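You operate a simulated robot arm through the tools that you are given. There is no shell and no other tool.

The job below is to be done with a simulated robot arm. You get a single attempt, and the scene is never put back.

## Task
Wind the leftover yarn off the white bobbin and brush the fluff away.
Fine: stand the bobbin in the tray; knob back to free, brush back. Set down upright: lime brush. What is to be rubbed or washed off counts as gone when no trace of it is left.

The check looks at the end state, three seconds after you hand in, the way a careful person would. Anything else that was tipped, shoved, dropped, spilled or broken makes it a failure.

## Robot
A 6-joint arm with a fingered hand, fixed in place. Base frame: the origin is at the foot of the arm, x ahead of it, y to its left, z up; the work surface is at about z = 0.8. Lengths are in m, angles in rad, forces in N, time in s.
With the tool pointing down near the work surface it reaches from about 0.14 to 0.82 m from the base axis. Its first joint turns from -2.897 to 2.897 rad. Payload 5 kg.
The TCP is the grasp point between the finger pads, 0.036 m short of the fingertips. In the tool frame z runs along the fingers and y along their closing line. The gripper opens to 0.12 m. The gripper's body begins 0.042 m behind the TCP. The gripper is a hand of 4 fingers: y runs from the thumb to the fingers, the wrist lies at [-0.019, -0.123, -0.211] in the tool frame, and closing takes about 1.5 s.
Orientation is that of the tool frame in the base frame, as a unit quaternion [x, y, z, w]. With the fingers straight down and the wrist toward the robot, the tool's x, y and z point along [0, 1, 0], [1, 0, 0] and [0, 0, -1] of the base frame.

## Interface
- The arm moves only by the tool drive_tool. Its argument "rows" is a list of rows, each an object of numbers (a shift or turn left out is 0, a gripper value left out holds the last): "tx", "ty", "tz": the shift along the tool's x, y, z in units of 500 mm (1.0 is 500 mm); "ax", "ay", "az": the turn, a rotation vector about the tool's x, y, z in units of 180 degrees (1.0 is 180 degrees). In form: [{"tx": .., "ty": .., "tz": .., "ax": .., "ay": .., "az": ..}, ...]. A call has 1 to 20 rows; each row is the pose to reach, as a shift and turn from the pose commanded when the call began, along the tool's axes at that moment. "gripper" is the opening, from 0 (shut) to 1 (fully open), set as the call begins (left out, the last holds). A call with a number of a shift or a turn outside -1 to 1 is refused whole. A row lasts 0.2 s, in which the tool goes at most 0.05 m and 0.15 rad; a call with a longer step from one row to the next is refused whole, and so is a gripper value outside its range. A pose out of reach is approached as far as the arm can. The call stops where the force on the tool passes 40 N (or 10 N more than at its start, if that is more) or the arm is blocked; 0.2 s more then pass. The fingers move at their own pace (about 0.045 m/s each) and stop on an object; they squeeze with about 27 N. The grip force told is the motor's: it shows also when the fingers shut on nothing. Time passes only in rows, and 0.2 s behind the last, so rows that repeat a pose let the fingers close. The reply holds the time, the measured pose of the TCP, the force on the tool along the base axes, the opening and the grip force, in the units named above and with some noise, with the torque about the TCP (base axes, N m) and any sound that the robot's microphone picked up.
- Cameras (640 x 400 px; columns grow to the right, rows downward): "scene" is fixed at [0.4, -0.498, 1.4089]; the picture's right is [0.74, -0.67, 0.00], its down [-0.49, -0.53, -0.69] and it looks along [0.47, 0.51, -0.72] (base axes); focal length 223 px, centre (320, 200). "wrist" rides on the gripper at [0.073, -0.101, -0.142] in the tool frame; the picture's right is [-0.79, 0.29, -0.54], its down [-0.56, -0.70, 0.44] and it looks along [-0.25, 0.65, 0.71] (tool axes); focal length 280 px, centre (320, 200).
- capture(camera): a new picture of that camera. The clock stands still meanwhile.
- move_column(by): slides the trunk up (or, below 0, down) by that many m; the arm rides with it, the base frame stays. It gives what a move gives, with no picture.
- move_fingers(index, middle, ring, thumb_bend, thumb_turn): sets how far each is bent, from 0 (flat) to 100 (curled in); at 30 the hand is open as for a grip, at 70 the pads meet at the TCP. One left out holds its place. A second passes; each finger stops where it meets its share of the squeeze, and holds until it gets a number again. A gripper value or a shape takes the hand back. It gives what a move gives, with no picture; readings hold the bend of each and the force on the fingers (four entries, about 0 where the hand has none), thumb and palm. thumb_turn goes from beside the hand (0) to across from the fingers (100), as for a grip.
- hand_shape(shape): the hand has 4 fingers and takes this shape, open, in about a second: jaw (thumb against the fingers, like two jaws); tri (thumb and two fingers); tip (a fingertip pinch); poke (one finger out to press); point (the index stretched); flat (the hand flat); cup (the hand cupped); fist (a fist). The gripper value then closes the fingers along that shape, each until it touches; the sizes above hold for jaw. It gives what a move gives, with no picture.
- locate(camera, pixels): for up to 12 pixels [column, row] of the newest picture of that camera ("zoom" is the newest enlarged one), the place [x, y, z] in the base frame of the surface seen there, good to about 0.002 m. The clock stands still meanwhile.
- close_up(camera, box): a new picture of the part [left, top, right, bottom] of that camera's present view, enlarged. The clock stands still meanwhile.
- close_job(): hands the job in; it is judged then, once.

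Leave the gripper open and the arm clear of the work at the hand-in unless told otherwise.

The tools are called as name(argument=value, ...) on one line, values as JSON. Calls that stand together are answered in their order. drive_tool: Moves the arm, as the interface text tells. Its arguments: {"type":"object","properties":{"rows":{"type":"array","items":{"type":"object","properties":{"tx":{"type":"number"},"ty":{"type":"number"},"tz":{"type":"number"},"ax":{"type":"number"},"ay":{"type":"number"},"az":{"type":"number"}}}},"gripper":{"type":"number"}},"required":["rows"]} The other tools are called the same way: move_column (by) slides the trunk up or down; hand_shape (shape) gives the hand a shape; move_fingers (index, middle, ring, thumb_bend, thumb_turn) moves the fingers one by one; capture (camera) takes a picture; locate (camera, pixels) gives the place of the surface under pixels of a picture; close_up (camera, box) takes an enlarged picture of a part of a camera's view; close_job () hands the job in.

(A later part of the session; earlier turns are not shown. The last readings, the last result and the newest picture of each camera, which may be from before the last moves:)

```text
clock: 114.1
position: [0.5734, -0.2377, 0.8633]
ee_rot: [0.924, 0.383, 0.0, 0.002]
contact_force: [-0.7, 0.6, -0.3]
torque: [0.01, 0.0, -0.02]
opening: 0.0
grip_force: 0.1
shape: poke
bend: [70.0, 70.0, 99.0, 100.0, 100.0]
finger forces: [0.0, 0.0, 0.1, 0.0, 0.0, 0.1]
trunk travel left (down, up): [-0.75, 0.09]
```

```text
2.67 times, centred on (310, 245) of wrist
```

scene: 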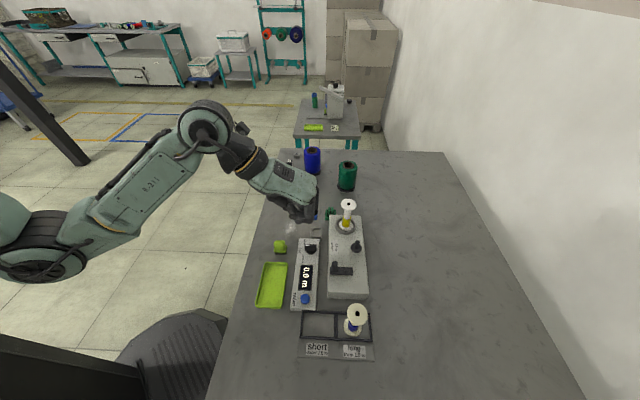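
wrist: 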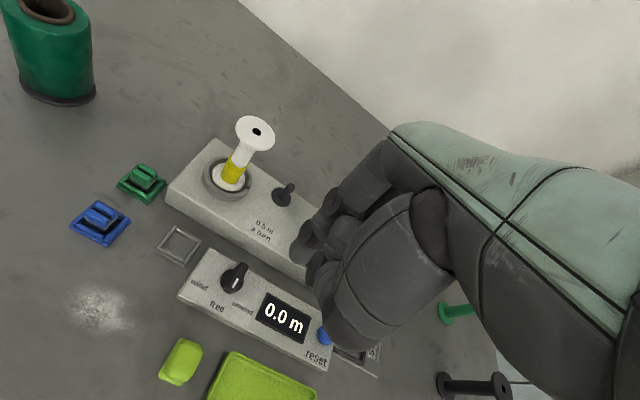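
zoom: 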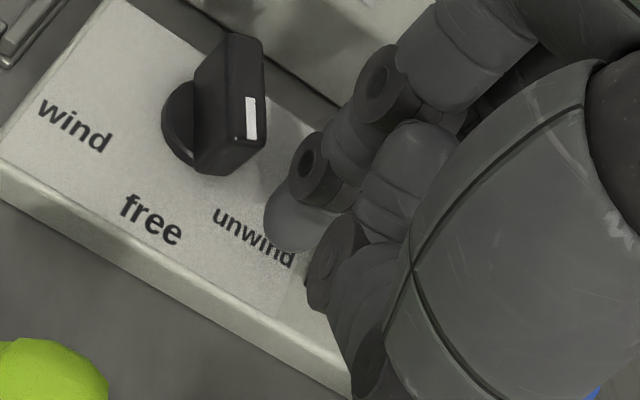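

Good view of fingertip (290,215) and pointer end (240,170). I'll shift 4 mm toward +v for firmer contact and push toward +u in steps.

drive_tool(rows=[{"ty": 0.008}, {"ty": 0.008, "tx": 0.012}, {"ty": 0.008, "tx": 0.022}, {"ty": 0.008, "tx": 0.03}, {"ty": 0.008, "tx": 0.036}])

close_up(camera="wrist", box=[220, 170, 400, 320])

```text
clock: 115.3
position: [0.5893, -0.228, 0.8638]
ee_rot: [0.924, 0.383, 0.0, 0.002]
contact_force: [-1.5, -2.6, 1.0]
torque: [-0.04, 0.04, -0.05]
opening: 0.0002
grip_force: 0.1
shape: poke
bend: [70.0, 70.0, 99.0, 100.0, 100.0]
finger forces: [3.0, 0.0, 0.0, 0.1, 0.1, 0.0]
trunk travel left (down, up): [-0.75, 0.09]
```

```text
2.67 times, centred on (310, 245) of wrist
```

zoom: 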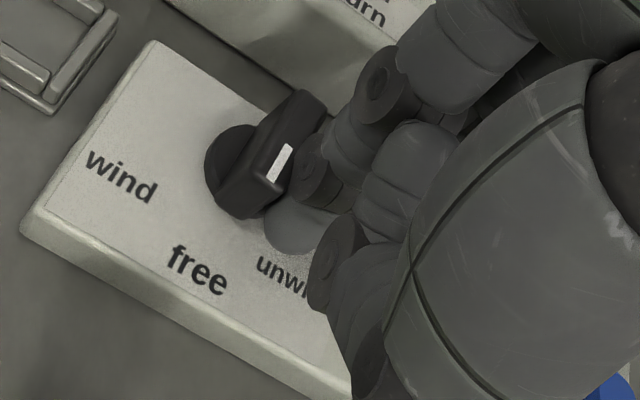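

The knob is turning with only 3 N. Continuing a few millimetres.

drive_tool(rows=[{"tx": 0.006}, {"tx": 0.012}, {"tx": 0.016}])

close_up(camera="wrist", box=[220, 170, 400, 320])

```text
clock: 116.1
position: [0.5949, -0.224, 0.8648]
ee_rot: [0.924, 0.383, 0.001, 0.003]
contact_force: [-7.4, -4.2, 6.5]
torque: [-0.01, 0.02, -0.06]
opening: 0.0
grip_force: 0.0
shape: poke
bend: [70.0, 70.0, 99.0, 100.0, 100.0]
finger forces: [8.9, 0.0, 0.0, 0.1, 0.0, 0.1]
trunk travel left (down, up): [-0.75, 0.09]
```

```text
2.67 times, centred on (310, 245) of wrist
```

zoom: 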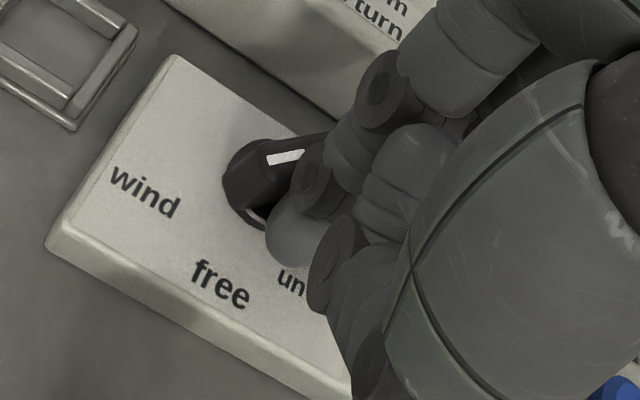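

The knob overshot toward "wind" (mark now points left, near "wind"). I'll back the finger off and see where it settles.

drive_tool(rows=[{"tx": -0.012}, {"tx": -0.03}, {"tx": -0.05}, {"tx": -0.05}])

close_up(camera="wrist", box=[220, 170, 400, 320])

```text
clock: 117.1
position: [0.5787, -0.2409, 0.8637]
ee_rot: [0.924, 0.384, 0.0, 0.002]
contact_force: [-0.4, -0.8, 0.2]
torque: [0.01, 0.01, 0.03]
opening: 0.0
grip_force: 0.0
shape: poke
bend: [70.0, 70.0, 99.0, 100.0, 100.0]
finger forces: [0.1, 0.0, 0.1, 0.0, 0.0, 0.0]
trunk travel left (down, up): [-0.75, 0.09]
```

```text
2.67 times, centred on (310, 245) of wrist
```

zoom: 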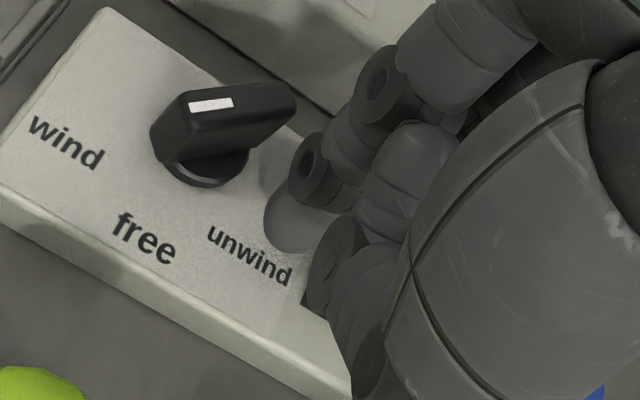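

The knob now points toward "wind". I'll measure its actual bar direction.

locate(camera="zoom", pixels=[[185, 108], [232, 102], [275, 92], [210, 104], [255, 97], [165, 130], [290, 100], [200, 98], [240, 90], [195, 170], [180, 160], [240, 165]])

```text
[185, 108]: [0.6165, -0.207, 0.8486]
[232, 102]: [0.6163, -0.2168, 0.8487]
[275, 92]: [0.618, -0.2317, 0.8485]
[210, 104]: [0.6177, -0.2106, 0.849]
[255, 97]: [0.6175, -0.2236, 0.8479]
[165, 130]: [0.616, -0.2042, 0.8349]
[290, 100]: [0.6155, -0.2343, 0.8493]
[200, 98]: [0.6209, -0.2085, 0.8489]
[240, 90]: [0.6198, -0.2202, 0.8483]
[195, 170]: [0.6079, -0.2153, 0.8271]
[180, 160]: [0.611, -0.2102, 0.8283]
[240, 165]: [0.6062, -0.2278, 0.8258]
```

The bar is at ~-41° (toward "wind"), so it simply stays where it's put. I'll bring it back by pushing its tail end toward +x from here, in small steps with checks.

drive_tool(rows=[{"tx": 0.014, "ty": -0.0004}, {"tx": 0.0272, "ty": -0.0008}, {"tx": 0.031, "ty": 0.008}, {"tx": 0.0345, "ty": 0.0155}])

close_up(camera="wrist", box=[220, 170, 400, 320])

```text
clock: 118.1
position: [0.5949, -0.2333, 0.8652]
ee_rot: [0.924, 0.383, 0.001, 0.003]
contact_force: [-6.5, -0.6, 3.6]
torque: [0.01, -0.01, 0.01]
opening: 0.0
grip_force: 0.0
shape: poke
bend: [70.0, 70.0, 99.0, 100.0, 100.0]
finger forces: [7.8, 0.0, 0.0, 0.0, 0.0, 0.1]
trunk travel left (down, up): [-0.75, 0.09]
```

```text
2.67 times, centred on (310, 245) of wrist
```

zoom: 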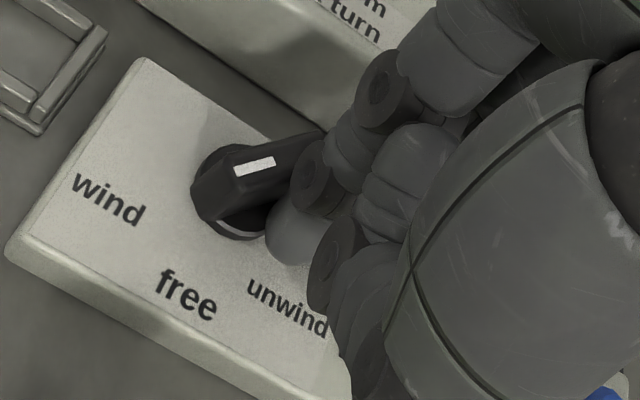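

drive_tool(rows=[{"tx": 0.003, "ty": 0.005}, {"tx": 0.005, "ty": 0.011}, {"tx": 0.007, "ty": 0.016}])

close_up(camera="wrist", box=[220, 170, 400, 320])

locate(camera="zoom", pixels=[[225, 180], [240, 175], [270, 165], [290, 155], [215, 190], [260, 160], [280, 170], [300, 150]])

```text
clock: 118.9
position: [0.6014, -0.2381, 0.8637]
ee_rot: [0.924, 0.384, 0.0, 0.002]
contact_force: [-13.5, -10.6, 0.1]
torque: [-0.22, 0.23, 0.03]
opening: 0.0
grip_force: 0.1
shape: poke
bend: [70.0, 70.0, 99.0, 100.0, 100.0]
finger forces: [17.3, 0.0, 0.0, 0.0, 0.0, 0.0]
trunk travel left (down, up): [-0.75, 0.09]
```

```text
2.67 times, centred on (310, 245) of wrist
```

zoom: 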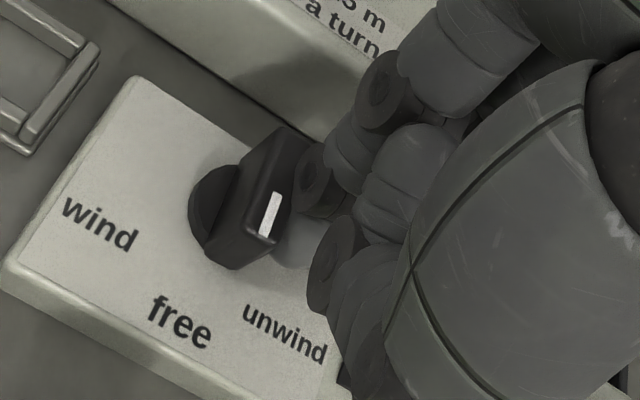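

```text
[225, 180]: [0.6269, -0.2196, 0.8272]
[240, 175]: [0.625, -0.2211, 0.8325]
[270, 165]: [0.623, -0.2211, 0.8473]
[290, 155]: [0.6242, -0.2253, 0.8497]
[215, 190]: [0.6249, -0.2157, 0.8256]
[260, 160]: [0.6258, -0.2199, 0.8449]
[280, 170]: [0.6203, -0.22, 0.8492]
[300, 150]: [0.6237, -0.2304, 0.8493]
```

The mark now points at "free". Backing the finger off and measuring.

drive_tool(rows=[{"tx": -0.015, "ty": -0.005}, {"tx": -0.03, "ty": -0.01}, {"tx": -0.04, "ty": -0.01}])

close_up(camera="wrist", box=[220, 170, 400, 320])

drive_tool(rows=[{"tz": -0.08}, {"tz": -0.16}, {"tz": -0.24}, {"tz": -0.24, "ty": -0.08}, {"tz": -0.24, "ty": -0.16}])

close_up(camera="scene", box=[288, 230, 328, 270])

```text
clock: 119.7
position: [0.5856, -0.2475, 0.8631]
ee_rot: [0.923, 0.384, 0.0, 0.003]
contact_force: [-0.5, 1.2, -0.5]
torque: [-0.01, 0.0, 0.0]
opening: 0.0001
grip_force: 0.0
shape: poke
bend: [70.0, 70.0, 99.0, 100.0, 100.0]
finger forces: [0.1, 0.0, 0.1, 0.0, 0.0, 0.0]
trunk travel left (down, up): [-0.75, 0.09]
```

```text
2.67 times, centred on (310, 245) of wrist
```

zoom: 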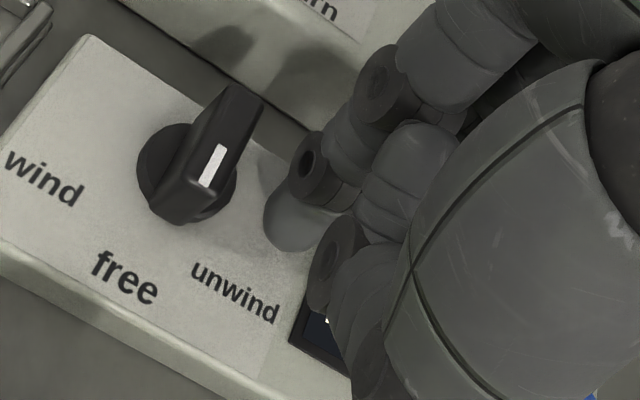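

```text
clock: 120.9
position: [0.529, -0.1866, 0.984]
ee_rot: [0.924, 0.383, 0.0, 0.003]
contact_force: [0.0, 0.3, -0.1]
torque: [0.02, 0.02, 0.05]
opening: 0.0001
grip_force: 0.0
shape: poke
bend: [70.0, 70.0, 99.0, 100.0, 100.0]
finger forces: [0.0, 0.0, 0.0, 0.0, 0.1, 0.0]
trunk travel left (down, up): [-0.75, 0.09]
```

```text
10.00 times, centred on (308, 250) of scene
```

zoom: 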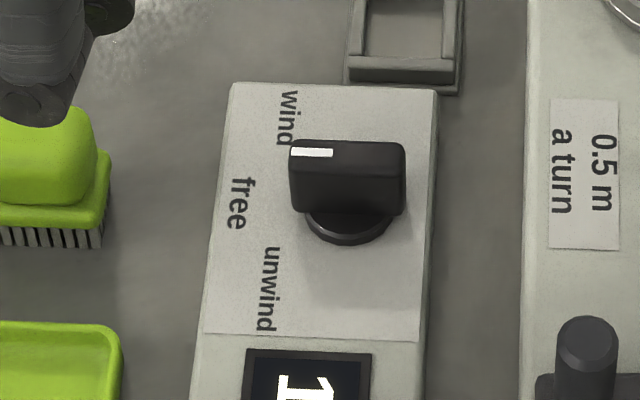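

The knob is back at "free", as at the start. Next the bobbin: switching to "tri" and moving above the cup.

hand_shape(shape="tri")

drive_tool(rows=[{"tz": -0.08}, {"tz": -0.14, "tx": 0.0377, "ty": 0.0629}, {"tz": -0.14, "tx": 0.0755, "ty": 0.1258}, {"tz": -0.14, "tx": 0.1132, "ty": 0.1887}, {"tz": -0.14, "tx": 0.1509, "ty": 0.2516}, {"tz": -0.14, "tx": 0.1887, "ty": 0.3145}, {"tz": -0.14, "tx": 0.2264, "ty": 0.3774}, {"tz": -0.06, "tx": 0.2264, "ty": 0.3774}, {"tz": -0.02, "tx": 0.2264, "ty": 0.3774}], gripper=0.52)

close_up(camera="wrist", box=[240, 190, 400, 330])

close_up(camera="scene", box=[315, 180, 385, 240])

```text
clock: 121.8
position: [0.5304, -0.1878, 0.982]
ee_rot: [0.924, 0.383, -0.001, 0.002]
contact_force: [0.2, 0.1, -0.5]
torque: [0.02, -0.03, 0.02]
opening: 0.1197
grip_force: 0.1
shape: tri
bend: [30.0, 30.0, 99.0, 30.0, 98.0]
finger forces: [0.0, 0.0, 0.0, 0.1, 0.0, 0.0]
trunk travel left (down, up): [-0.75, 0.09]
```

```text
clock: 123.8
position: [0.7411, -0.242, 0.9927]
ee_rot: [0.923, 0.385, 0.0, 0.001]
contact_force: [0.6, 0.4, -0.5]
torque: [0.02, 0.02, -0.01]
opening: 0.0625
grip_force: 0.0
shape: tri
bend: [74.0, 44.0, 99.0, 69.0, 100.0]
finger forces: [0.0, 0.0, 0.1, 0.1, 0.0, 0.0]
trunk travel left (down, up): [-0.75, 0.09]
```

```text
2.86 times, centred on (320, 260) of wrist
```

zoom: 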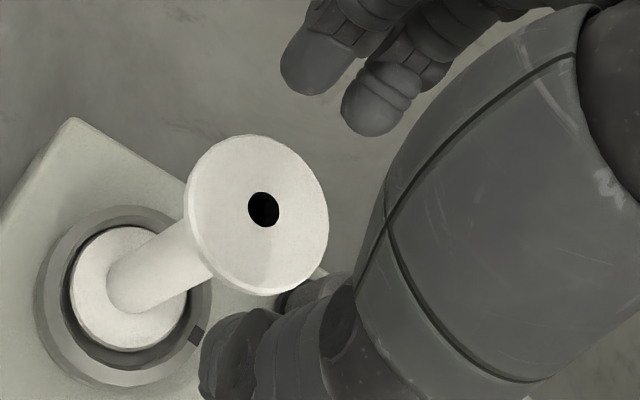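

```text
6.67 times, centred on (350, 210) of scene
```

zoom: 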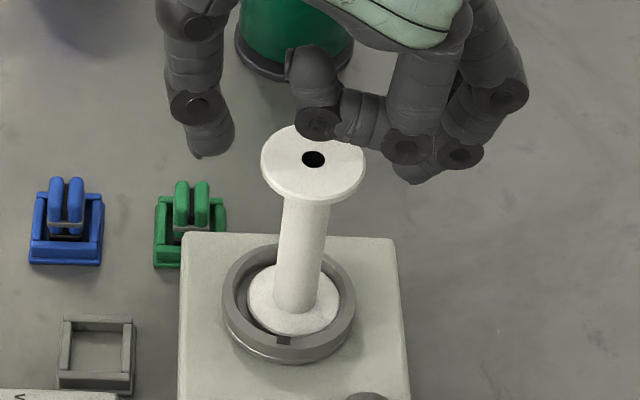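

Locating the flange's hole edges and rim for centring.

locate(camera="zoom", pixels=[[243, 209], [284, 212], [263, 186], [263, 232], [200, 190], [325, 225], [245, 140], [280, 285], [205, 235], [310, 170], [225, 155], [310, 265]])

```text
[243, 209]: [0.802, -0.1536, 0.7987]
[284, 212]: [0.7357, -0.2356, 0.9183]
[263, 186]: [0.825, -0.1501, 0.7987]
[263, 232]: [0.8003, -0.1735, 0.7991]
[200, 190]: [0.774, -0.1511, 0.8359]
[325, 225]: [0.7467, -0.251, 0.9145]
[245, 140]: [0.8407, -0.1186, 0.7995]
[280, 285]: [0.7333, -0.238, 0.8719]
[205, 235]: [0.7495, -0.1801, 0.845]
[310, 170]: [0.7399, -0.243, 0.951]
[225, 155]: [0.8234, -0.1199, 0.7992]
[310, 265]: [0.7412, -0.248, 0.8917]
```

The newest zoom was the scene one; I'll retake the wrist zoom and locate there.

close_up(camera="wrist", box=[240, 190, 400, 330])

locate(camera="zoom", pixels=[[243, 209], [284, 212], [263, 186], [263, 232], [200, 190], [325, 225], [245, 140], [280, 285], [205, 235], [310, 170], [225, 155], [310, 265]])

```text
2.86 times, centred on (320, 260) of wrist
```

zoom: 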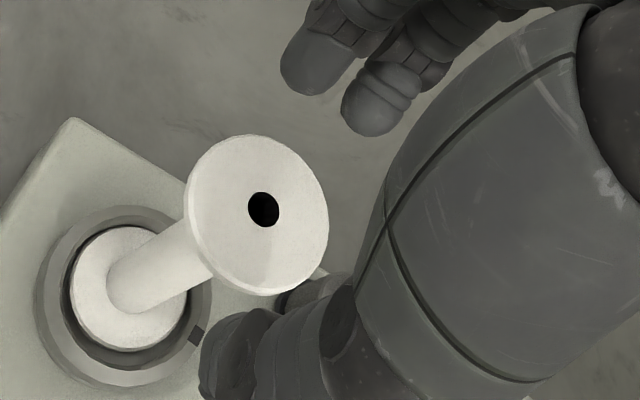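

```text
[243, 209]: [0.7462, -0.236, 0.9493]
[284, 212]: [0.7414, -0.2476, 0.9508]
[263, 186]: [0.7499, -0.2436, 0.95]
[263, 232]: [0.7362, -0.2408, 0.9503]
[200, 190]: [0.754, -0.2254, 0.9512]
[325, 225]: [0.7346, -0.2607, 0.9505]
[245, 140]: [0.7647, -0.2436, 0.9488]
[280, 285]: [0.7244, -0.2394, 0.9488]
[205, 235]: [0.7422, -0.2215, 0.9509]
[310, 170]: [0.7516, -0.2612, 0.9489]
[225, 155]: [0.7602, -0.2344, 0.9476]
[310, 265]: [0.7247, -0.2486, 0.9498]
```

Bobbin axis (0.744, -0.242), top 0.950. Descending to grip height 0.946 and closing.

drive_tool(rows=[{"tx": 0.004, "ty": 0.004}, {"tx": 0.004, "ty": 0.004, "tz": 0.04}, {"tx": 0.004, "ty": 0.004, "tz": 0.075}, {"tx": 0.004, "ty": 0.004, "tz": 0.0934}])

drive_tool(rows=[{}, {}, {}, {}, {}, {}], gripper=0.0)

close_up(camera="scene", box=[315, 180, 385, 240])

```text
clock: 124.8
position: [0.7455, -0.2428, 0.9471]
ee_rot: [0.924, 0.383, 0.0, 0.001]
contact_force: [-0.4, 0.3, -0.5]
torque: [-0.02, -0.01, 0.02]
opening: 0.0629
grip_force: 0.0
shape: tri
bend: [74.0, 44.0, 99.0, 69.0, 100.0]
finger forces: [0.0, 0.1, 0.0, 0.1, 0.0, 0.0]
trunk travel left (down, up): [-0.75, 0.09]
```

```text
clock: 126.2
position: [0.745, -0.2418, 0.9476]
ee_rot: [0.924, 0.384, -0.001, 0.001]
contact_force: [-0.7, 0.3, 0.1]
torque: [-0.02, 0.07, 0.01]
opening: 0.0174
grip_force: 27.6
shape: tri
bend: [73.0, 65.0, 100.0, 76.0, 100.0]
finger forces: [11.7, 9.0, 0.0, 0.0, 22.2, 0.1]
trunk travel left (down, up): [-0.75, 0.09]
```

```text
6.67 times, centred on (350, 210) of scene
```

zoom: 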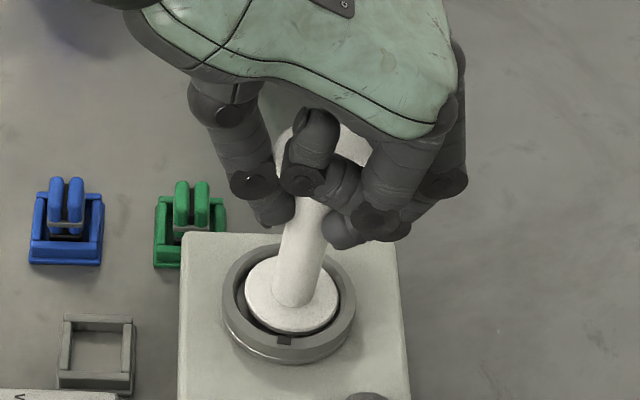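

Gripped (27 N). Lifting, then carrying it over to the tray's middle at a safe height.

drive_tool(rows=[{"tz": -0.03}, {"tz": -0.09}, {"tz": -0.16}, {"tz": -0.21}, {"tz": -0.21, "tx": -0.0491, "ty": -0.0596}, {"tz": -0.21, "tx": -0.0983, "ty": -0.1191}, {"tz": -0.21, "tx": -0.1474, "ty": -0.1787}, {"tz": -0.21, "tx": -0.1966, "ty": -0.2382}, {"tz": -0.21, "tx": -0.2457, "ty": -0.2978}, {"tz": -0.21, "tx": -0.2949, "ty": -0.3573}, {"tz": -0.21, "tx": -0.344, "ty": -0.4169}, {"tz": -0.21, "tx": -0.344, "ty": -0.4169}])

capture(camera="scene")

close_up(camera="scene", box=[230, 200, 330, 310])

close_up(camera="wrist", box=[200, 180, 360, 330])

```text
clock: 128.8
position: [0.4749, -0.2187, 1.0497]
ee_rot: [0.923, 0.384, 0.0, 0.002]
contact_force: [0.2, 1.1, -0.9]
torque: [0.0, 0.02, -0.01]
opening: 0.0176
grip_force: 27.0
shape: tri
bend: [73.0, 65.0, 100.0, 76.0, 100.0]
finger forces: [12.3, 8.9, 0.1, 0.0, 21.8, 0.1]
trunk travel left (down, up): [-0.75, 0.09]
```

```text
taken
```

scene: 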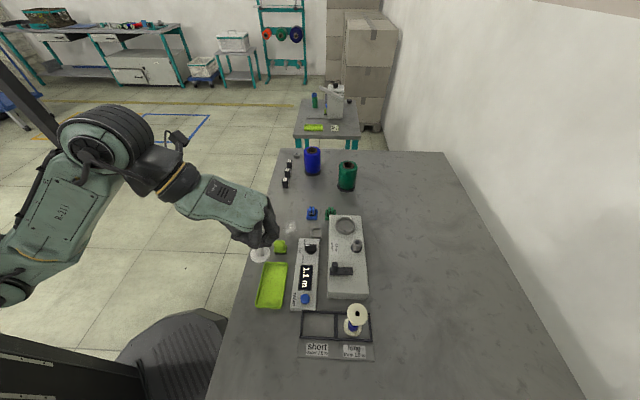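

```text
3.64 times, centred on (280, 255) of scene
```

zoom: 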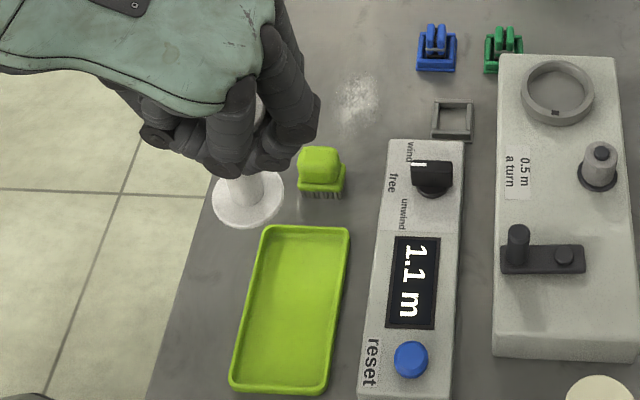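

```text
2.67 times, centred on (280, 255) of wrist
```

zoom: 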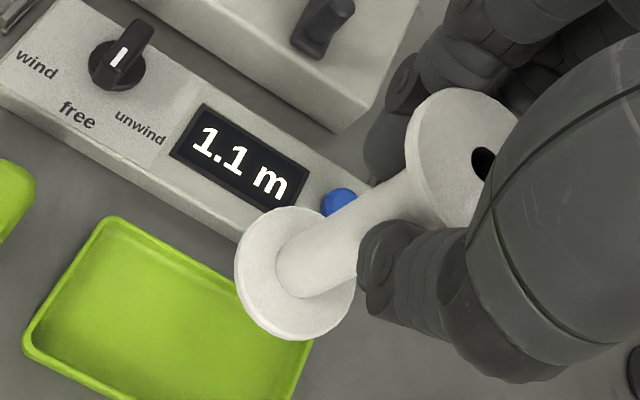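

Measuring the foot centre and tray rim from this view.

locate(camera="zoom", pixels=[[240, 255], [255, 220], [290, 210], [245, 295], [265, 322], [300, 335], [340, 315], [320, 215], [115, 225], [30, 345], [200, 300], [120, 300]])

close_up(camera="scene", box=[230, 200, 330, 310])

locate(camera="zoom", pixels=[[265, 230], [345, 232], [234, 388], [322, 388], [300, 300], [280, 260], [310, 350], [215, 195], [245, 225], [280, 200], [320, 175], [320, 195]])

```text
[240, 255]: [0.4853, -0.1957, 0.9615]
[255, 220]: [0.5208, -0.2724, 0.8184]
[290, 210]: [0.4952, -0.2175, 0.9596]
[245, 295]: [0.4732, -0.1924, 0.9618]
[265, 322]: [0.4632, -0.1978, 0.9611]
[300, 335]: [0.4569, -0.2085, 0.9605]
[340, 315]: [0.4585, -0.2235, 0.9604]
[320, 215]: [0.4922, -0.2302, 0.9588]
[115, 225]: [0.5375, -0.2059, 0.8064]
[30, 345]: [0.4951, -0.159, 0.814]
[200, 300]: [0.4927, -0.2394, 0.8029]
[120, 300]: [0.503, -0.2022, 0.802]
```

```text
3.64 times, centred on (280, 255) of scene
```

zoom: 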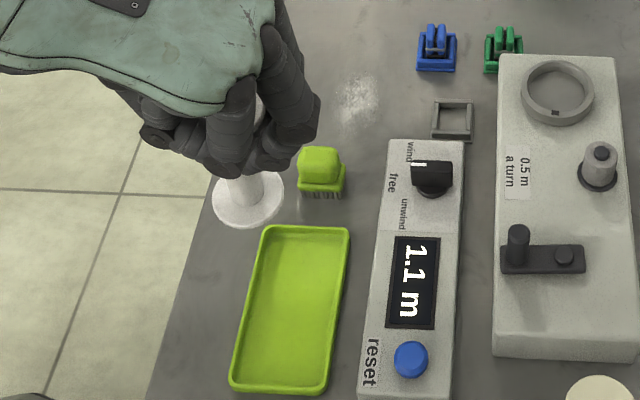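

```text
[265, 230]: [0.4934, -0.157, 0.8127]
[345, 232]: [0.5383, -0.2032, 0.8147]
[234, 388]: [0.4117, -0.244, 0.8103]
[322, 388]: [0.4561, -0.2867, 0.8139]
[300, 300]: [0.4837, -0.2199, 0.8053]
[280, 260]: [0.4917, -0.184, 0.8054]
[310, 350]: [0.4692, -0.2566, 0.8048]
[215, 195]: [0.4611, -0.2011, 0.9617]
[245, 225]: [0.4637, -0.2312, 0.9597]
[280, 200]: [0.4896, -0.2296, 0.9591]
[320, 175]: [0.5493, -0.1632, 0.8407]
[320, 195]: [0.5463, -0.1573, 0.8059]
```

Foot centre (0.477, -0.214); tray middle about (0.475, -0.2227), inner width ~54 mm. I'll centre it across and lower to just above the tray floor.

drive_tool(rows=[{"tx": -0.0152, "ty": 0.009}, {"tx": -0.0152, "ty": 0.009, "tz": 0.08}, {"tx": -0.0152, "ty": 0.009, "tz": 0.16}, {"tx": -0.0152, "ty": 0.009, "tz": 0.24}, {"tx": -0.0152, "ty": 0.009, "tz": 0.28}, {"tx": -0.0152, "ty": 0.009, "tz": 0.292}])

close_up(camera="scene", box=[230, 220, 330, 320])

close_up(camera="wrist", box=[200, 180, 360, 330])

```text
clock: 130.2
position: [0.4757, -0.2255, 0.9058]
ee_rot: [0.923, 0.384, 0.0, 0.001]
contact_force: [0.3, -0.7, 0.2]
torque: [0.02, -0.02, -0.02]
opening: 0.0174
grip_force: 26.5
shape: tri
bend: [73.0, 65.0, 100.0, 76.0, 100.0]
finger forces: [12.6, 9.1, 0.0, 0.1, 21.7, 0.0]
trunk travel left (down, up): [-0.75, 0.09]
```

```text
4.00 times, centred on (280, 270) of scene
```

zoom: 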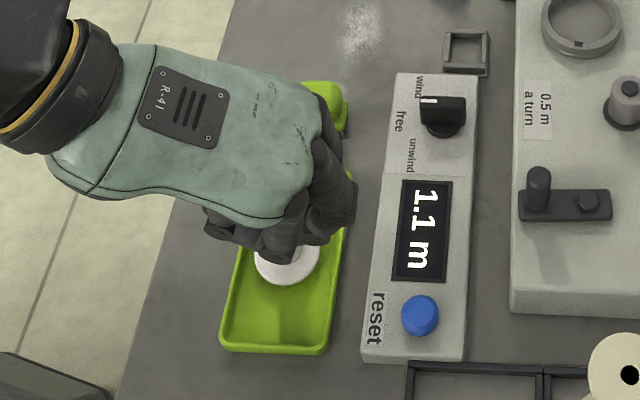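

```text
2.67 times, centred on (280, 255) of wrist
```

zoom: 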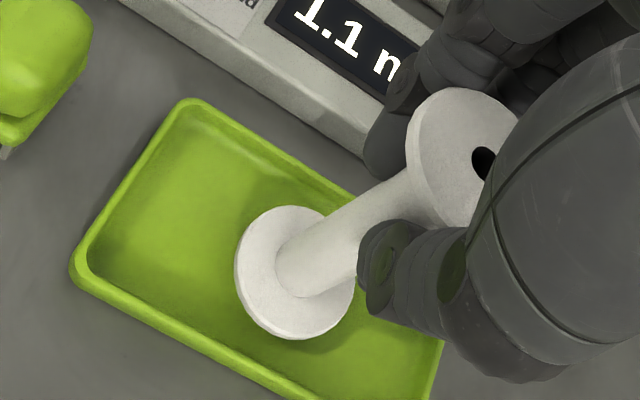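

The foot is inside the tray, ~7 mm above the floor. Lowering gently.

drive_tool(rows=[{"tz": 0.005}, {"tz": 0.01}, {"tz": 0.0125}])

drive_tool(rows=[{"tz": 0.0015}, {"tz": 0.003}])

```text
clock: 131.0
position: [0.4749, -0.227, 0.8994]
ee_rot: [0.924, 0.383, 0.0, 0.003]
contact_force: [-0.2, 0.6, -0.9]
torque: [-0.01, -0.03, -0.02]
opening: 0.0176
grip_force: 27.0
shape: tri
bend: [73.0, 65.0, 100.0, 76.0, 100.0]
finger forces: [12.5, 9.1, 0.1, 0.0, 21.7, 0.0]
trunk travel left (down, up): [-0.75, 0.09]
```

```text
clock: 131.6
position: [0.4745, -0.2266, 0.8997]
ee_rot: [0.924, 0.383, 0.002, 0.003]
contact_force: [-0.3, 2.0, 6.2]
torque: [0.01, -0.01, -0.05]
opening: 0.0176
grip_force: 26.8
shape: tri
bend: [73.0, 65.0, 100.0, 76.0, 100.0]
finger forces: [12.5, 9.2, 0.1, 0.0, 23.1, 0.0]
trunk travel left (down, up): [-0.75, 0.09]
```

Contact at 6 N on the tray floor. Opening to release, then rising straight up.

drive_tool(rows=[{}, {}, {}, {}, {}, {}], gripper=0.55)

close_up(camera="wrist", box=[200, 160, 400, 330])

```text
clock: 133.0
position: [0.4742, -0.2256, 0.899]
ee_rot: [0.923, 0.384, -0.001, 0.002]
contact_force: [-0.6, 0.4, -0.3]
torque: [-0.04, 0.01, 0.03]
opening: 0.0655
grip_force: 0.0
shape: tri
bend: [74.0, 43.0, 99.0, 68.0, 100.0]
finger forces: [0.0, 0.1, 0.0, 0.1, 0.1, 0.1]
trunk travel left (down, up): [-0.75, 0.09]
```

```text
2.35 times, centred on (300, 245) of wrist
```

zoom: 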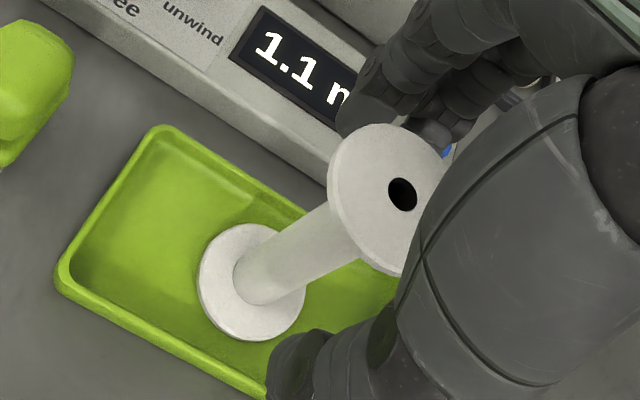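

The bobbin stands in the tray, fingers clear. Rising.

drive_tool(rows=[{"tz": -0.03}, {"tz": -0.1}, {"tz": -0.18}, {"tz": -0.24}])

capture(camera="scene")

close_up(camera="wrist", box=[100, 120, 340, 320])

```text
clock: 134.0
position: [0.4746, -0.228, 1.0175]
ee_rot: [0.923, 0.384, 0.0, 0.002]
contact_force: [0.7, 0.2, -1.6]
torque: [0.02, 0.02, 0.0]
opening: 0.0658
grip_force: 0.2
shape: tri
bend: [74.0, 43.0, 99.0, 68.0, 100.0]
finger forces: [0.1, 0.0, 0.0, 0.0, 0.0, 0.1]
trunk travel left (down, up): [-0.75, 0.09]
```

```text
taken
```

scene: 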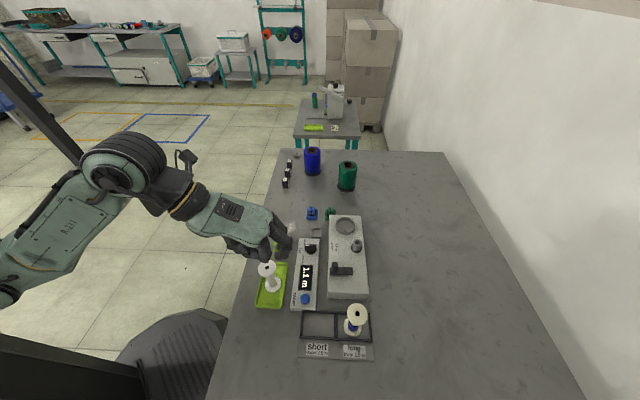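

```text
2.00 times, centred on (220, 220) of wrist
```

zoom: 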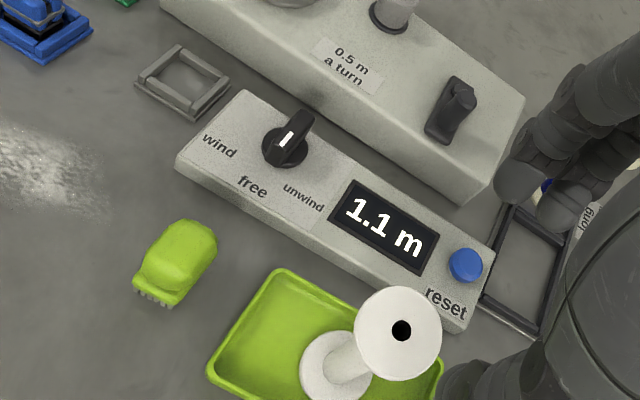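

The bobbin stands in the tray. Now the brush: enlarging it from the scene camera and locating its faces, plus the fluff patch.

close_up(camera="scene", box=[265, 205, 313, 257])

locate(camera="zoom", pixels=[[150, 290], [190, 290], [170, 265], [170, 315], [150, 340], [200, 345], [145, 350], [205, 360], [220, 330], [130, 330], [200, 380], [150, 380]])

```text
7.69 times, centred on (289, 231) of scene
```

zoom: 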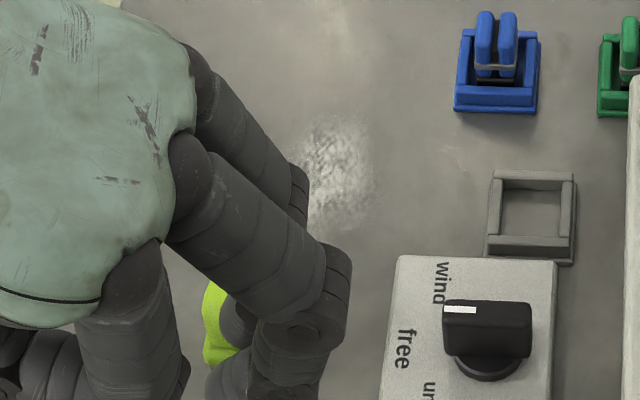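

```text
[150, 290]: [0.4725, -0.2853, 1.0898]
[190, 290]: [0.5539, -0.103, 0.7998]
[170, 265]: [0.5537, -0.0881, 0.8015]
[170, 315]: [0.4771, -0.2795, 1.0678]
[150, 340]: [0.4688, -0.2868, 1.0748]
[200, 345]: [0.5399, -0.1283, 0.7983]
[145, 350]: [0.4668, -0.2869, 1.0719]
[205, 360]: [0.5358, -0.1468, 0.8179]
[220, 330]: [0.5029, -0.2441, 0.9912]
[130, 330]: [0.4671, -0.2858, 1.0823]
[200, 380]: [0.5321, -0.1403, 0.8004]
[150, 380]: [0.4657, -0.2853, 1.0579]
```

The hand hides the brush from there; using the wrist camera instead.

close_up(camera="wrist", box=[110, 215, 190, 285])

locate(camera="zoom", pixels=[[255, 110], [370, 130], [390, 180], [340, 240], [215, 210], [230, 150], [310, 180], [180, 290], [270, 330], [185, 240], [300, 290], [390, 230]])

```text
5.71 times, centred on (150, 250) of wrist
```

zoom: 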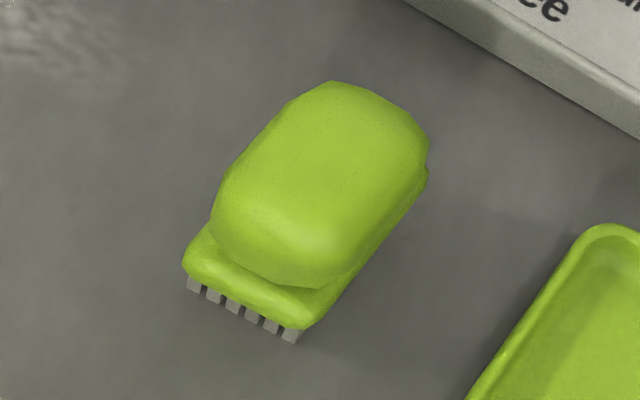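

```text
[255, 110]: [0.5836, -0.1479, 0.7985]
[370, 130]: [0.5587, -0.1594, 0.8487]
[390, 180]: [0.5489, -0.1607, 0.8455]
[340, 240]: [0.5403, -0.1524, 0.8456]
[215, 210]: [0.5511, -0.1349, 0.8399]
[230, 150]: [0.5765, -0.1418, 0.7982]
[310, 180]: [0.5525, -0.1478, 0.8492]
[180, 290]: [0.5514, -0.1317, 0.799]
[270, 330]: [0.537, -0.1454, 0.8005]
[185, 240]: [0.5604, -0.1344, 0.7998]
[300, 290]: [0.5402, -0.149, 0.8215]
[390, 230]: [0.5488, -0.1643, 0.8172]
```

locate(camera="zoom", pixels=[[190, 255], [300, 318], [335, 290], [424, 175], [205, 235], [325, 92], [415, 125], [422, 160], [225, 220], [300, 275], [350, 262], [295, 105]])

locate(camera="zoom", pixels=[[193, 288], [213, 298], [232, 307], [252, 317], [270, 328], [290, 338], [320, 130], [280, 160], [360, 160], [340, 200], [290, 220], [320, 250]])

```text
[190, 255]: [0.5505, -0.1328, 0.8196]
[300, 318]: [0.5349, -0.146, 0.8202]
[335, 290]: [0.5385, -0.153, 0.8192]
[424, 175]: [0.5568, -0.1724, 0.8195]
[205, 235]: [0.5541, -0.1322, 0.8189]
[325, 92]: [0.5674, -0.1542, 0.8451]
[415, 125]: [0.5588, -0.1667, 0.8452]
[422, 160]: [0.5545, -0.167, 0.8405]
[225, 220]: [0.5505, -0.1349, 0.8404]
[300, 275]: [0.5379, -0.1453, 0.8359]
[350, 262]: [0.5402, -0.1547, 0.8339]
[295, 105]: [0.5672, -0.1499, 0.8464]
```

```text
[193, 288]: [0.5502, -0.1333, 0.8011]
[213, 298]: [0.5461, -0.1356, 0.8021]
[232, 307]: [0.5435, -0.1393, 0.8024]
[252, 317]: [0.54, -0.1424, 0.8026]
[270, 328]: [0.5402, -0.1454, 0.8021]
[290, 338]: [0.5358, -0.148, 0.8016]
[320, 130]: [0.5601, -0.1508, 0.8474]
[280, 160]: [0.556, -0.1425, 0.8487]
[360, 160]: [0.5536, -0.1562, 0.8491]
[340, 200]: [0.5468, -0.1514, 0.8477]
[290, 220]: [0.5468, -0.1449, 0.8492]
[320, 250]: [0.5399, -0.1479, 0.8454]
```

Brush: base about 35 mm (v) × 22 mm (u), centre (0.5537, -0.1527), handle block z 0.82-0.85. Now mapping the fluff patch.

close_up(camera="scene", box=[268, 205, 318, 240])

locate(camera="zoom", pixels=[[270, 80], [330, 70], [390, 100], [400, 180], [360, 260], [300, 300], [250, 260], [240, 180], [260, 120], [320, 180], [420, 140], [280, 340]])

```text
11.43 times, centred on (293, 222) of scene
```

zoom: 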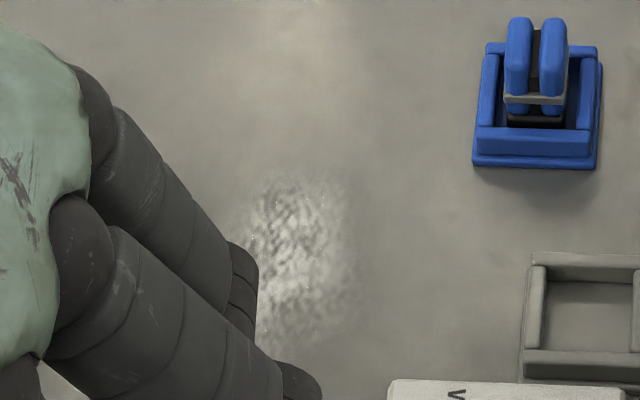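

```text
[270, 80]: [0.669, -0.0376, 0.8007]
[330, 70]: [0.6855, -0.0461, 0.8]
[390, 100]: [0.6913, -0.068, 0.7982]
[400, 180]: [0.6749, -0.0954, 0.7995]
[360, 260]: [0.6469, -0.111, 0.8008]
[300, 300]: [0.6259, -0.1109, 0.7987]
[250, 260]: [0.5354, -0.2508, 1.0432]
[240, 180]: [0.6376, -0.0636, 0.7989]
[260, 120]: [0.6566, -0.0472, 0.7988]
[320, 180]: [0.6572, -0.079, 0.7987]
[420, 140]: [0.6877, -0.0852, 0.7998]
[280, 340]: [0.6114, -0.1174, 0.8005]
```

The hand hides part of the patch. Moving it 120 mm toward -u to see brush and patch fully.

drive_tool(rows=[{"tx": -0.08}, {"tx": -0.16}, {"tx": -0.24}])

close_up(camera="scene", box=[262, 205, 318, 260])

close_up(camera="scene", box=[270, 212, 310, 240])

locate(camera="zoom", pixels=[[240, 120], [300, 90], [360, 110], [390, 170], [380, 240], [330, 300], [260, 330], [220, 280], [210, 200], [300, 200], [300, 340], [230, 380]])

```text
clock: 134.8
position: [0.3885, -0.3118, 1.0158]
ee_rot: [0.924, 0.383, 0.001, 0.001]
contact_force: [-0.1, 0.7, 0.0]
torque: [0.03, 0.0, 0.02]
opening: 0.0658
grip_force: 0.1
shape: tri
bend: [74.0, 43.0, 99.0, 68.0, 100.0]
finger forces: [0.0, 0.0, 0.0, 0.0, 0.0, 0.1]
trunk travel left (down, up): [-0.75, 0.09]
```

```text
7.27 times, centred on (290, 232) of scene
```

zoom: 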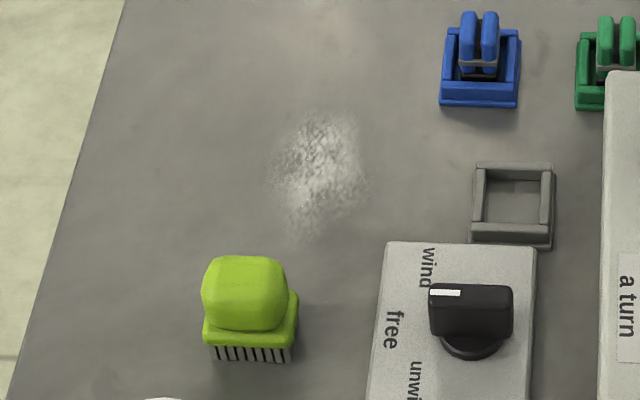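

```text
14.29 times, centred on (290, 226) of scene
```

zoom: 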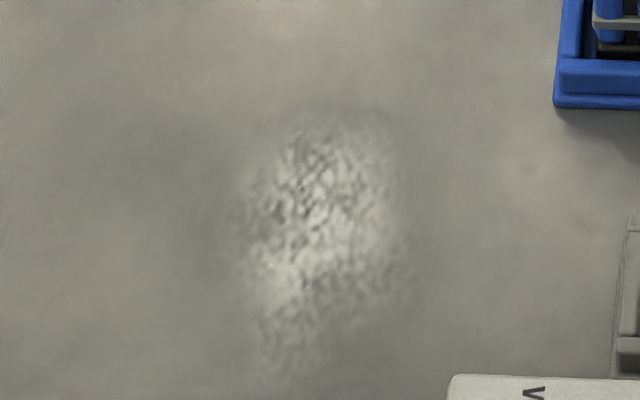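

```text
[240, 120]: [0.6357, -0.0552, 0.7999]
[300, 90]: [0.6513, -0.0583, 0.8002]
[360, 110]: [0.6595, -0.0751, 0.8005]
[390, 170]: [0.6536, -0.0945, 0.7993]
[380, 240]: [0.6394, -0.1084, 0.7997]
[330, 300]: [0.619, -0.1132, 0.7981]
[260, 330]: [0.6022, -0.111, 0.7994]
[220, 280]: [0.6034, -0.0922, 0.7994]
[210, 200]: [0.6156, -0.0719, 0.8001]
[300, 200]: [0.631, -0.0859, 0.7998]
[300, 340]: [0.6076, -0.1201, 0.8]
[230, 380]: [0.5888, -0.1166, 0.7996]
```

Patch spans roughly u -50…+33 mm, v -20…+24 mm about (0.631, -0.090). The blue clip is near its +u/+v corner, so I'll measure that too.

close_up(camera="scene", box=[295, 198, 345, 238])

locate(camera="zoom", pixels=[[135, 195], [255, 195], [145, 105], [245, 95], [165, 75], [220, 75], [190, 150], [140, 180], [200, 200], [160, 110], [225, 130], [180, 85]])

```text
10.00 times, centred on (320, 218) of scene
```

zoom: 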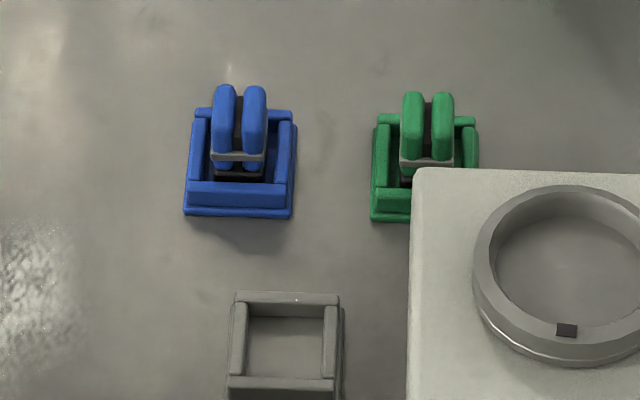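

```text
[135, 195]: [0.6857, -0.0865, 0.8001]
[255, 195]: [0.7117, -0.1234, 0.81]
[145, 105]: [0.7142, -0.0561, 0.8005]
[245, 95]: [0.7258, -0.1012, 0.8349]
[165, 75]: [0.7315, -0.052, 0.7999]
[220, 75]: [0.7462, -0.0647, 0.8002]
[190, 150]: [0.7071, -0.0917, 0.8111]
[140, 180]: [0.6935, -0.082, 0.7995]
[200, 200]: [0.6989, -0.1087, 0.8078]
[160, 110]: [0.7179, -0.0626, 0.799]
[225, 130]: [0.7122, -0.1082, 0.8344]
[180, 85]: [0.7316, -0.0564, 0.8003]
```

Clip is clear of my planned strokes. Now moving over the brush (passing well above the bobbin) and down to z 0.90.

drive_tool(rows=[{"tx": 0.078, "ty": 0.001}, {"tx": 0.155, "ty": 0.002}, {"tx": 0.233, "ty": 0.003}, {"tx": 0.31, "ty": 0.004}, {"tx": 0.388, "ty": 0.005}, {"tx": 0.4652, "ty": 0.006}, {"tx": 0.4652, "ty": 0.006, "tz": 0.08}, {"tx": 0.4652, "ty": 0.006, "tz": 0.16}, {"tx": 0.4652, "ty": 0.006, "tz": 0.23}, {"tx": 0.4652, "ty": 0.006, "tz": 0.23}])

close_up(camera="wrist", box=[240, 180, 400, 320])

close_up(camera="scene", box=[250, 205, 320, 265])

```text
clock: 137.0
position: [0.5566, -0.1478, 0.9031]
ee_rot: [0.924, 0.383, 0.0, 0.001]
contact_force: [0.6, -0.2, 0.2]
torque: [0.03, -0.01, -0.01]
opening: 0.0657
grip_force: 0.0
shape: tri
bend: [74.0, 43.0, 99.0, 68.0, 100.0]
finger forces: [0.0, 0.0, 0.0, 0.0, 0.0, 0.1]
trunk travel left (down, up): [-0.75, 0.09]
```

```text
2.86 times, centred on (320, 250) of wrist
```

zoom: 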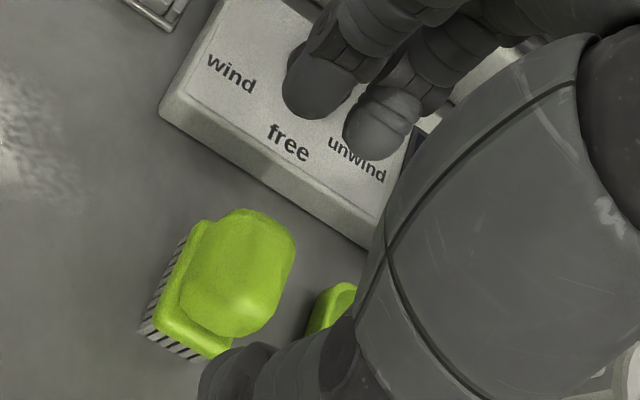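

```text
6.67 times, centred on (285, 235) of scene
```

zoom: 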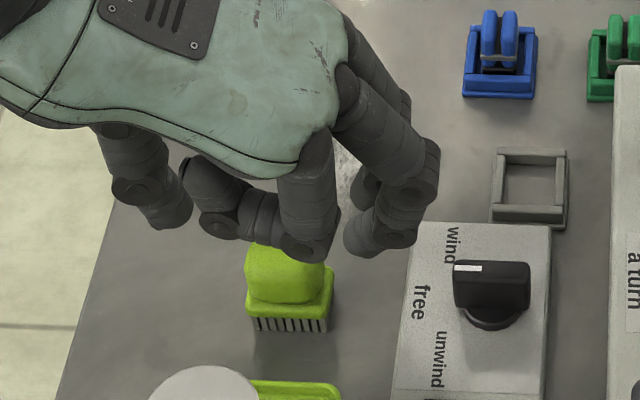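

Checking brush position once more from this near view.

close_up(camera="wrist", box=[255, 240, 335, 310])

locate(camera="zoom", pixels=[[160, 290], [185, 215], [240, 135], [320, 75], [420, 80], [475, 140], [450, 240], [380, 330], [280, 340], [200, 320], [330, 200], [90, 290]])

```text
5.71 times, centred on (295, 275) of wrist
```

zoom: 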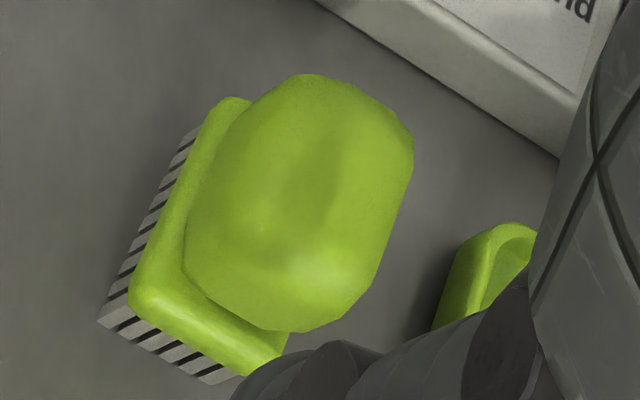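

```text
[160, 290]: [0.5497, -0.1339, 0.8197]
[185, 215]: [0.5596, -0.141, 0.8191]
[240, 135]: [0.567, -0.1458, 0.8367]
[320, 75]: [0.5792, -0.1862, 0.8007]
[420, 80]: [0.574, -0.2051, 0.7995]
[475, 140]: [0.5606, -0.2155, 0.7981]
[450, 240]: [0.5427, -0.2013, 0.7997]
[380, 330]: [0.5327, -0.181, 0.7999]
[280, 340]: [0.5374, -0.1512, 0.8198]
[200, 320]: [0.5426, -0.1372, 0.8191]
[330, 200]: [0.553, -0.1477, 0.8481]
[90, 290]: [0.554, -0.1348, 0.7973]
```

Consistent. Descending to z 0.858 and closing on the brush's handle block.

drive_tool(rows=[{"tx": -0.004, "tz": 0.03}, {"tx": -0.004, "tz": 0.06}, {"tx": -0.004, "tz": 0.08}, {"tx": -0.004, "tz": 0.09}])

close_up(camera="wrist", box=[240, 180, 400, 320])

close_up(camera="scene", box=[250, 205, 320, 265])

```text
clock: 138.0
position: [0.5538, -0.1506, 0.8579]
ee_rot: [0.923, 0.384, 0.0, 0.003]
contact_force: [0.7, 1.1, -0.2]
torque: [-0.01, 0.01, 0.01]
opening: 0.066
grip_force: 0.1
shape: tri
bend: [74.0, 43.0, 99.0, 68.0, 100.0]
finger forces: [0.0, 0.0, 0.1, 0.0, 0.0, 0.1]
trunk travel left (down, up): [-0.75, 0.09]
```

```text
2.86 times, centred on (320, 250) of wrist
```

zoom: 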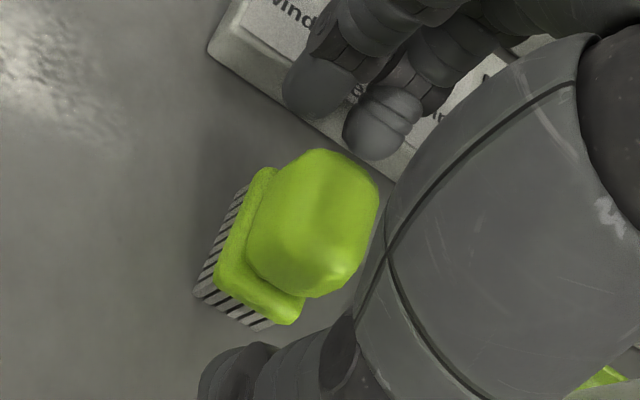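

```text
6.67 times, centred on (285, 235) of scene
```

zoom: 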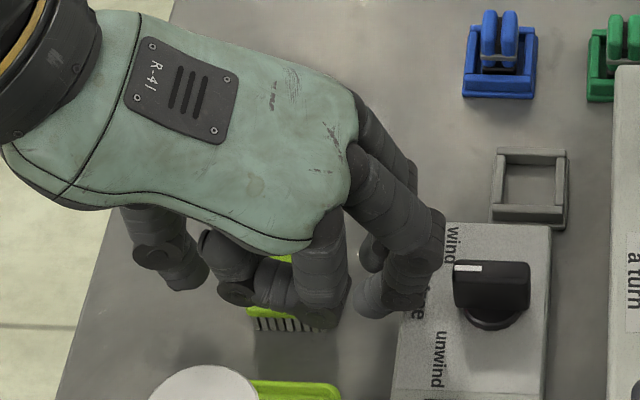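

drive_tool(rows=[{}, {}, {}, {}, {}, {}], gripper=0.0)

close_up(camera="wrist", box=[240, 180, 400, 320])

```text
clock: 139.4
position: [0.5528, -0.151, 0.8585]
ee_rot: [0.924, 0.383, -0.001, 0.002]
contact_force: [-0.2, 0.9, 1.2]
torque: [-0.02, -0.02, -0.02]
opening: 0.0326
grip_force: 27.2
shape: tri
bend: [74.0, 55.0, 100.0, 74.0, 100.0]
finger forces: [12.3, 11.9, 0.1, 0.1, 24.1, 0.0]
trunk travel left (down, up): [-0.75, 0.09]
```

```text
2.86 times, centred on (320, 250) of wrist
```

zoom: 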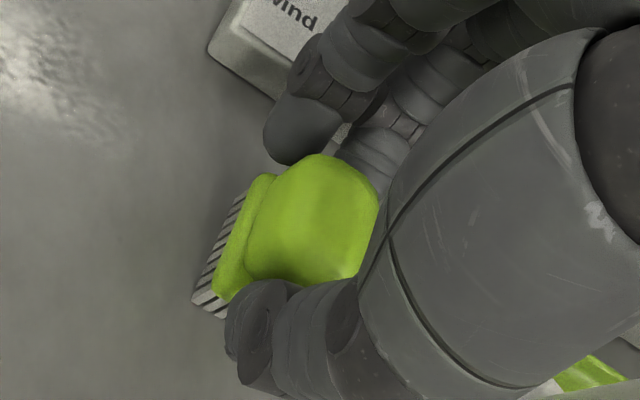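

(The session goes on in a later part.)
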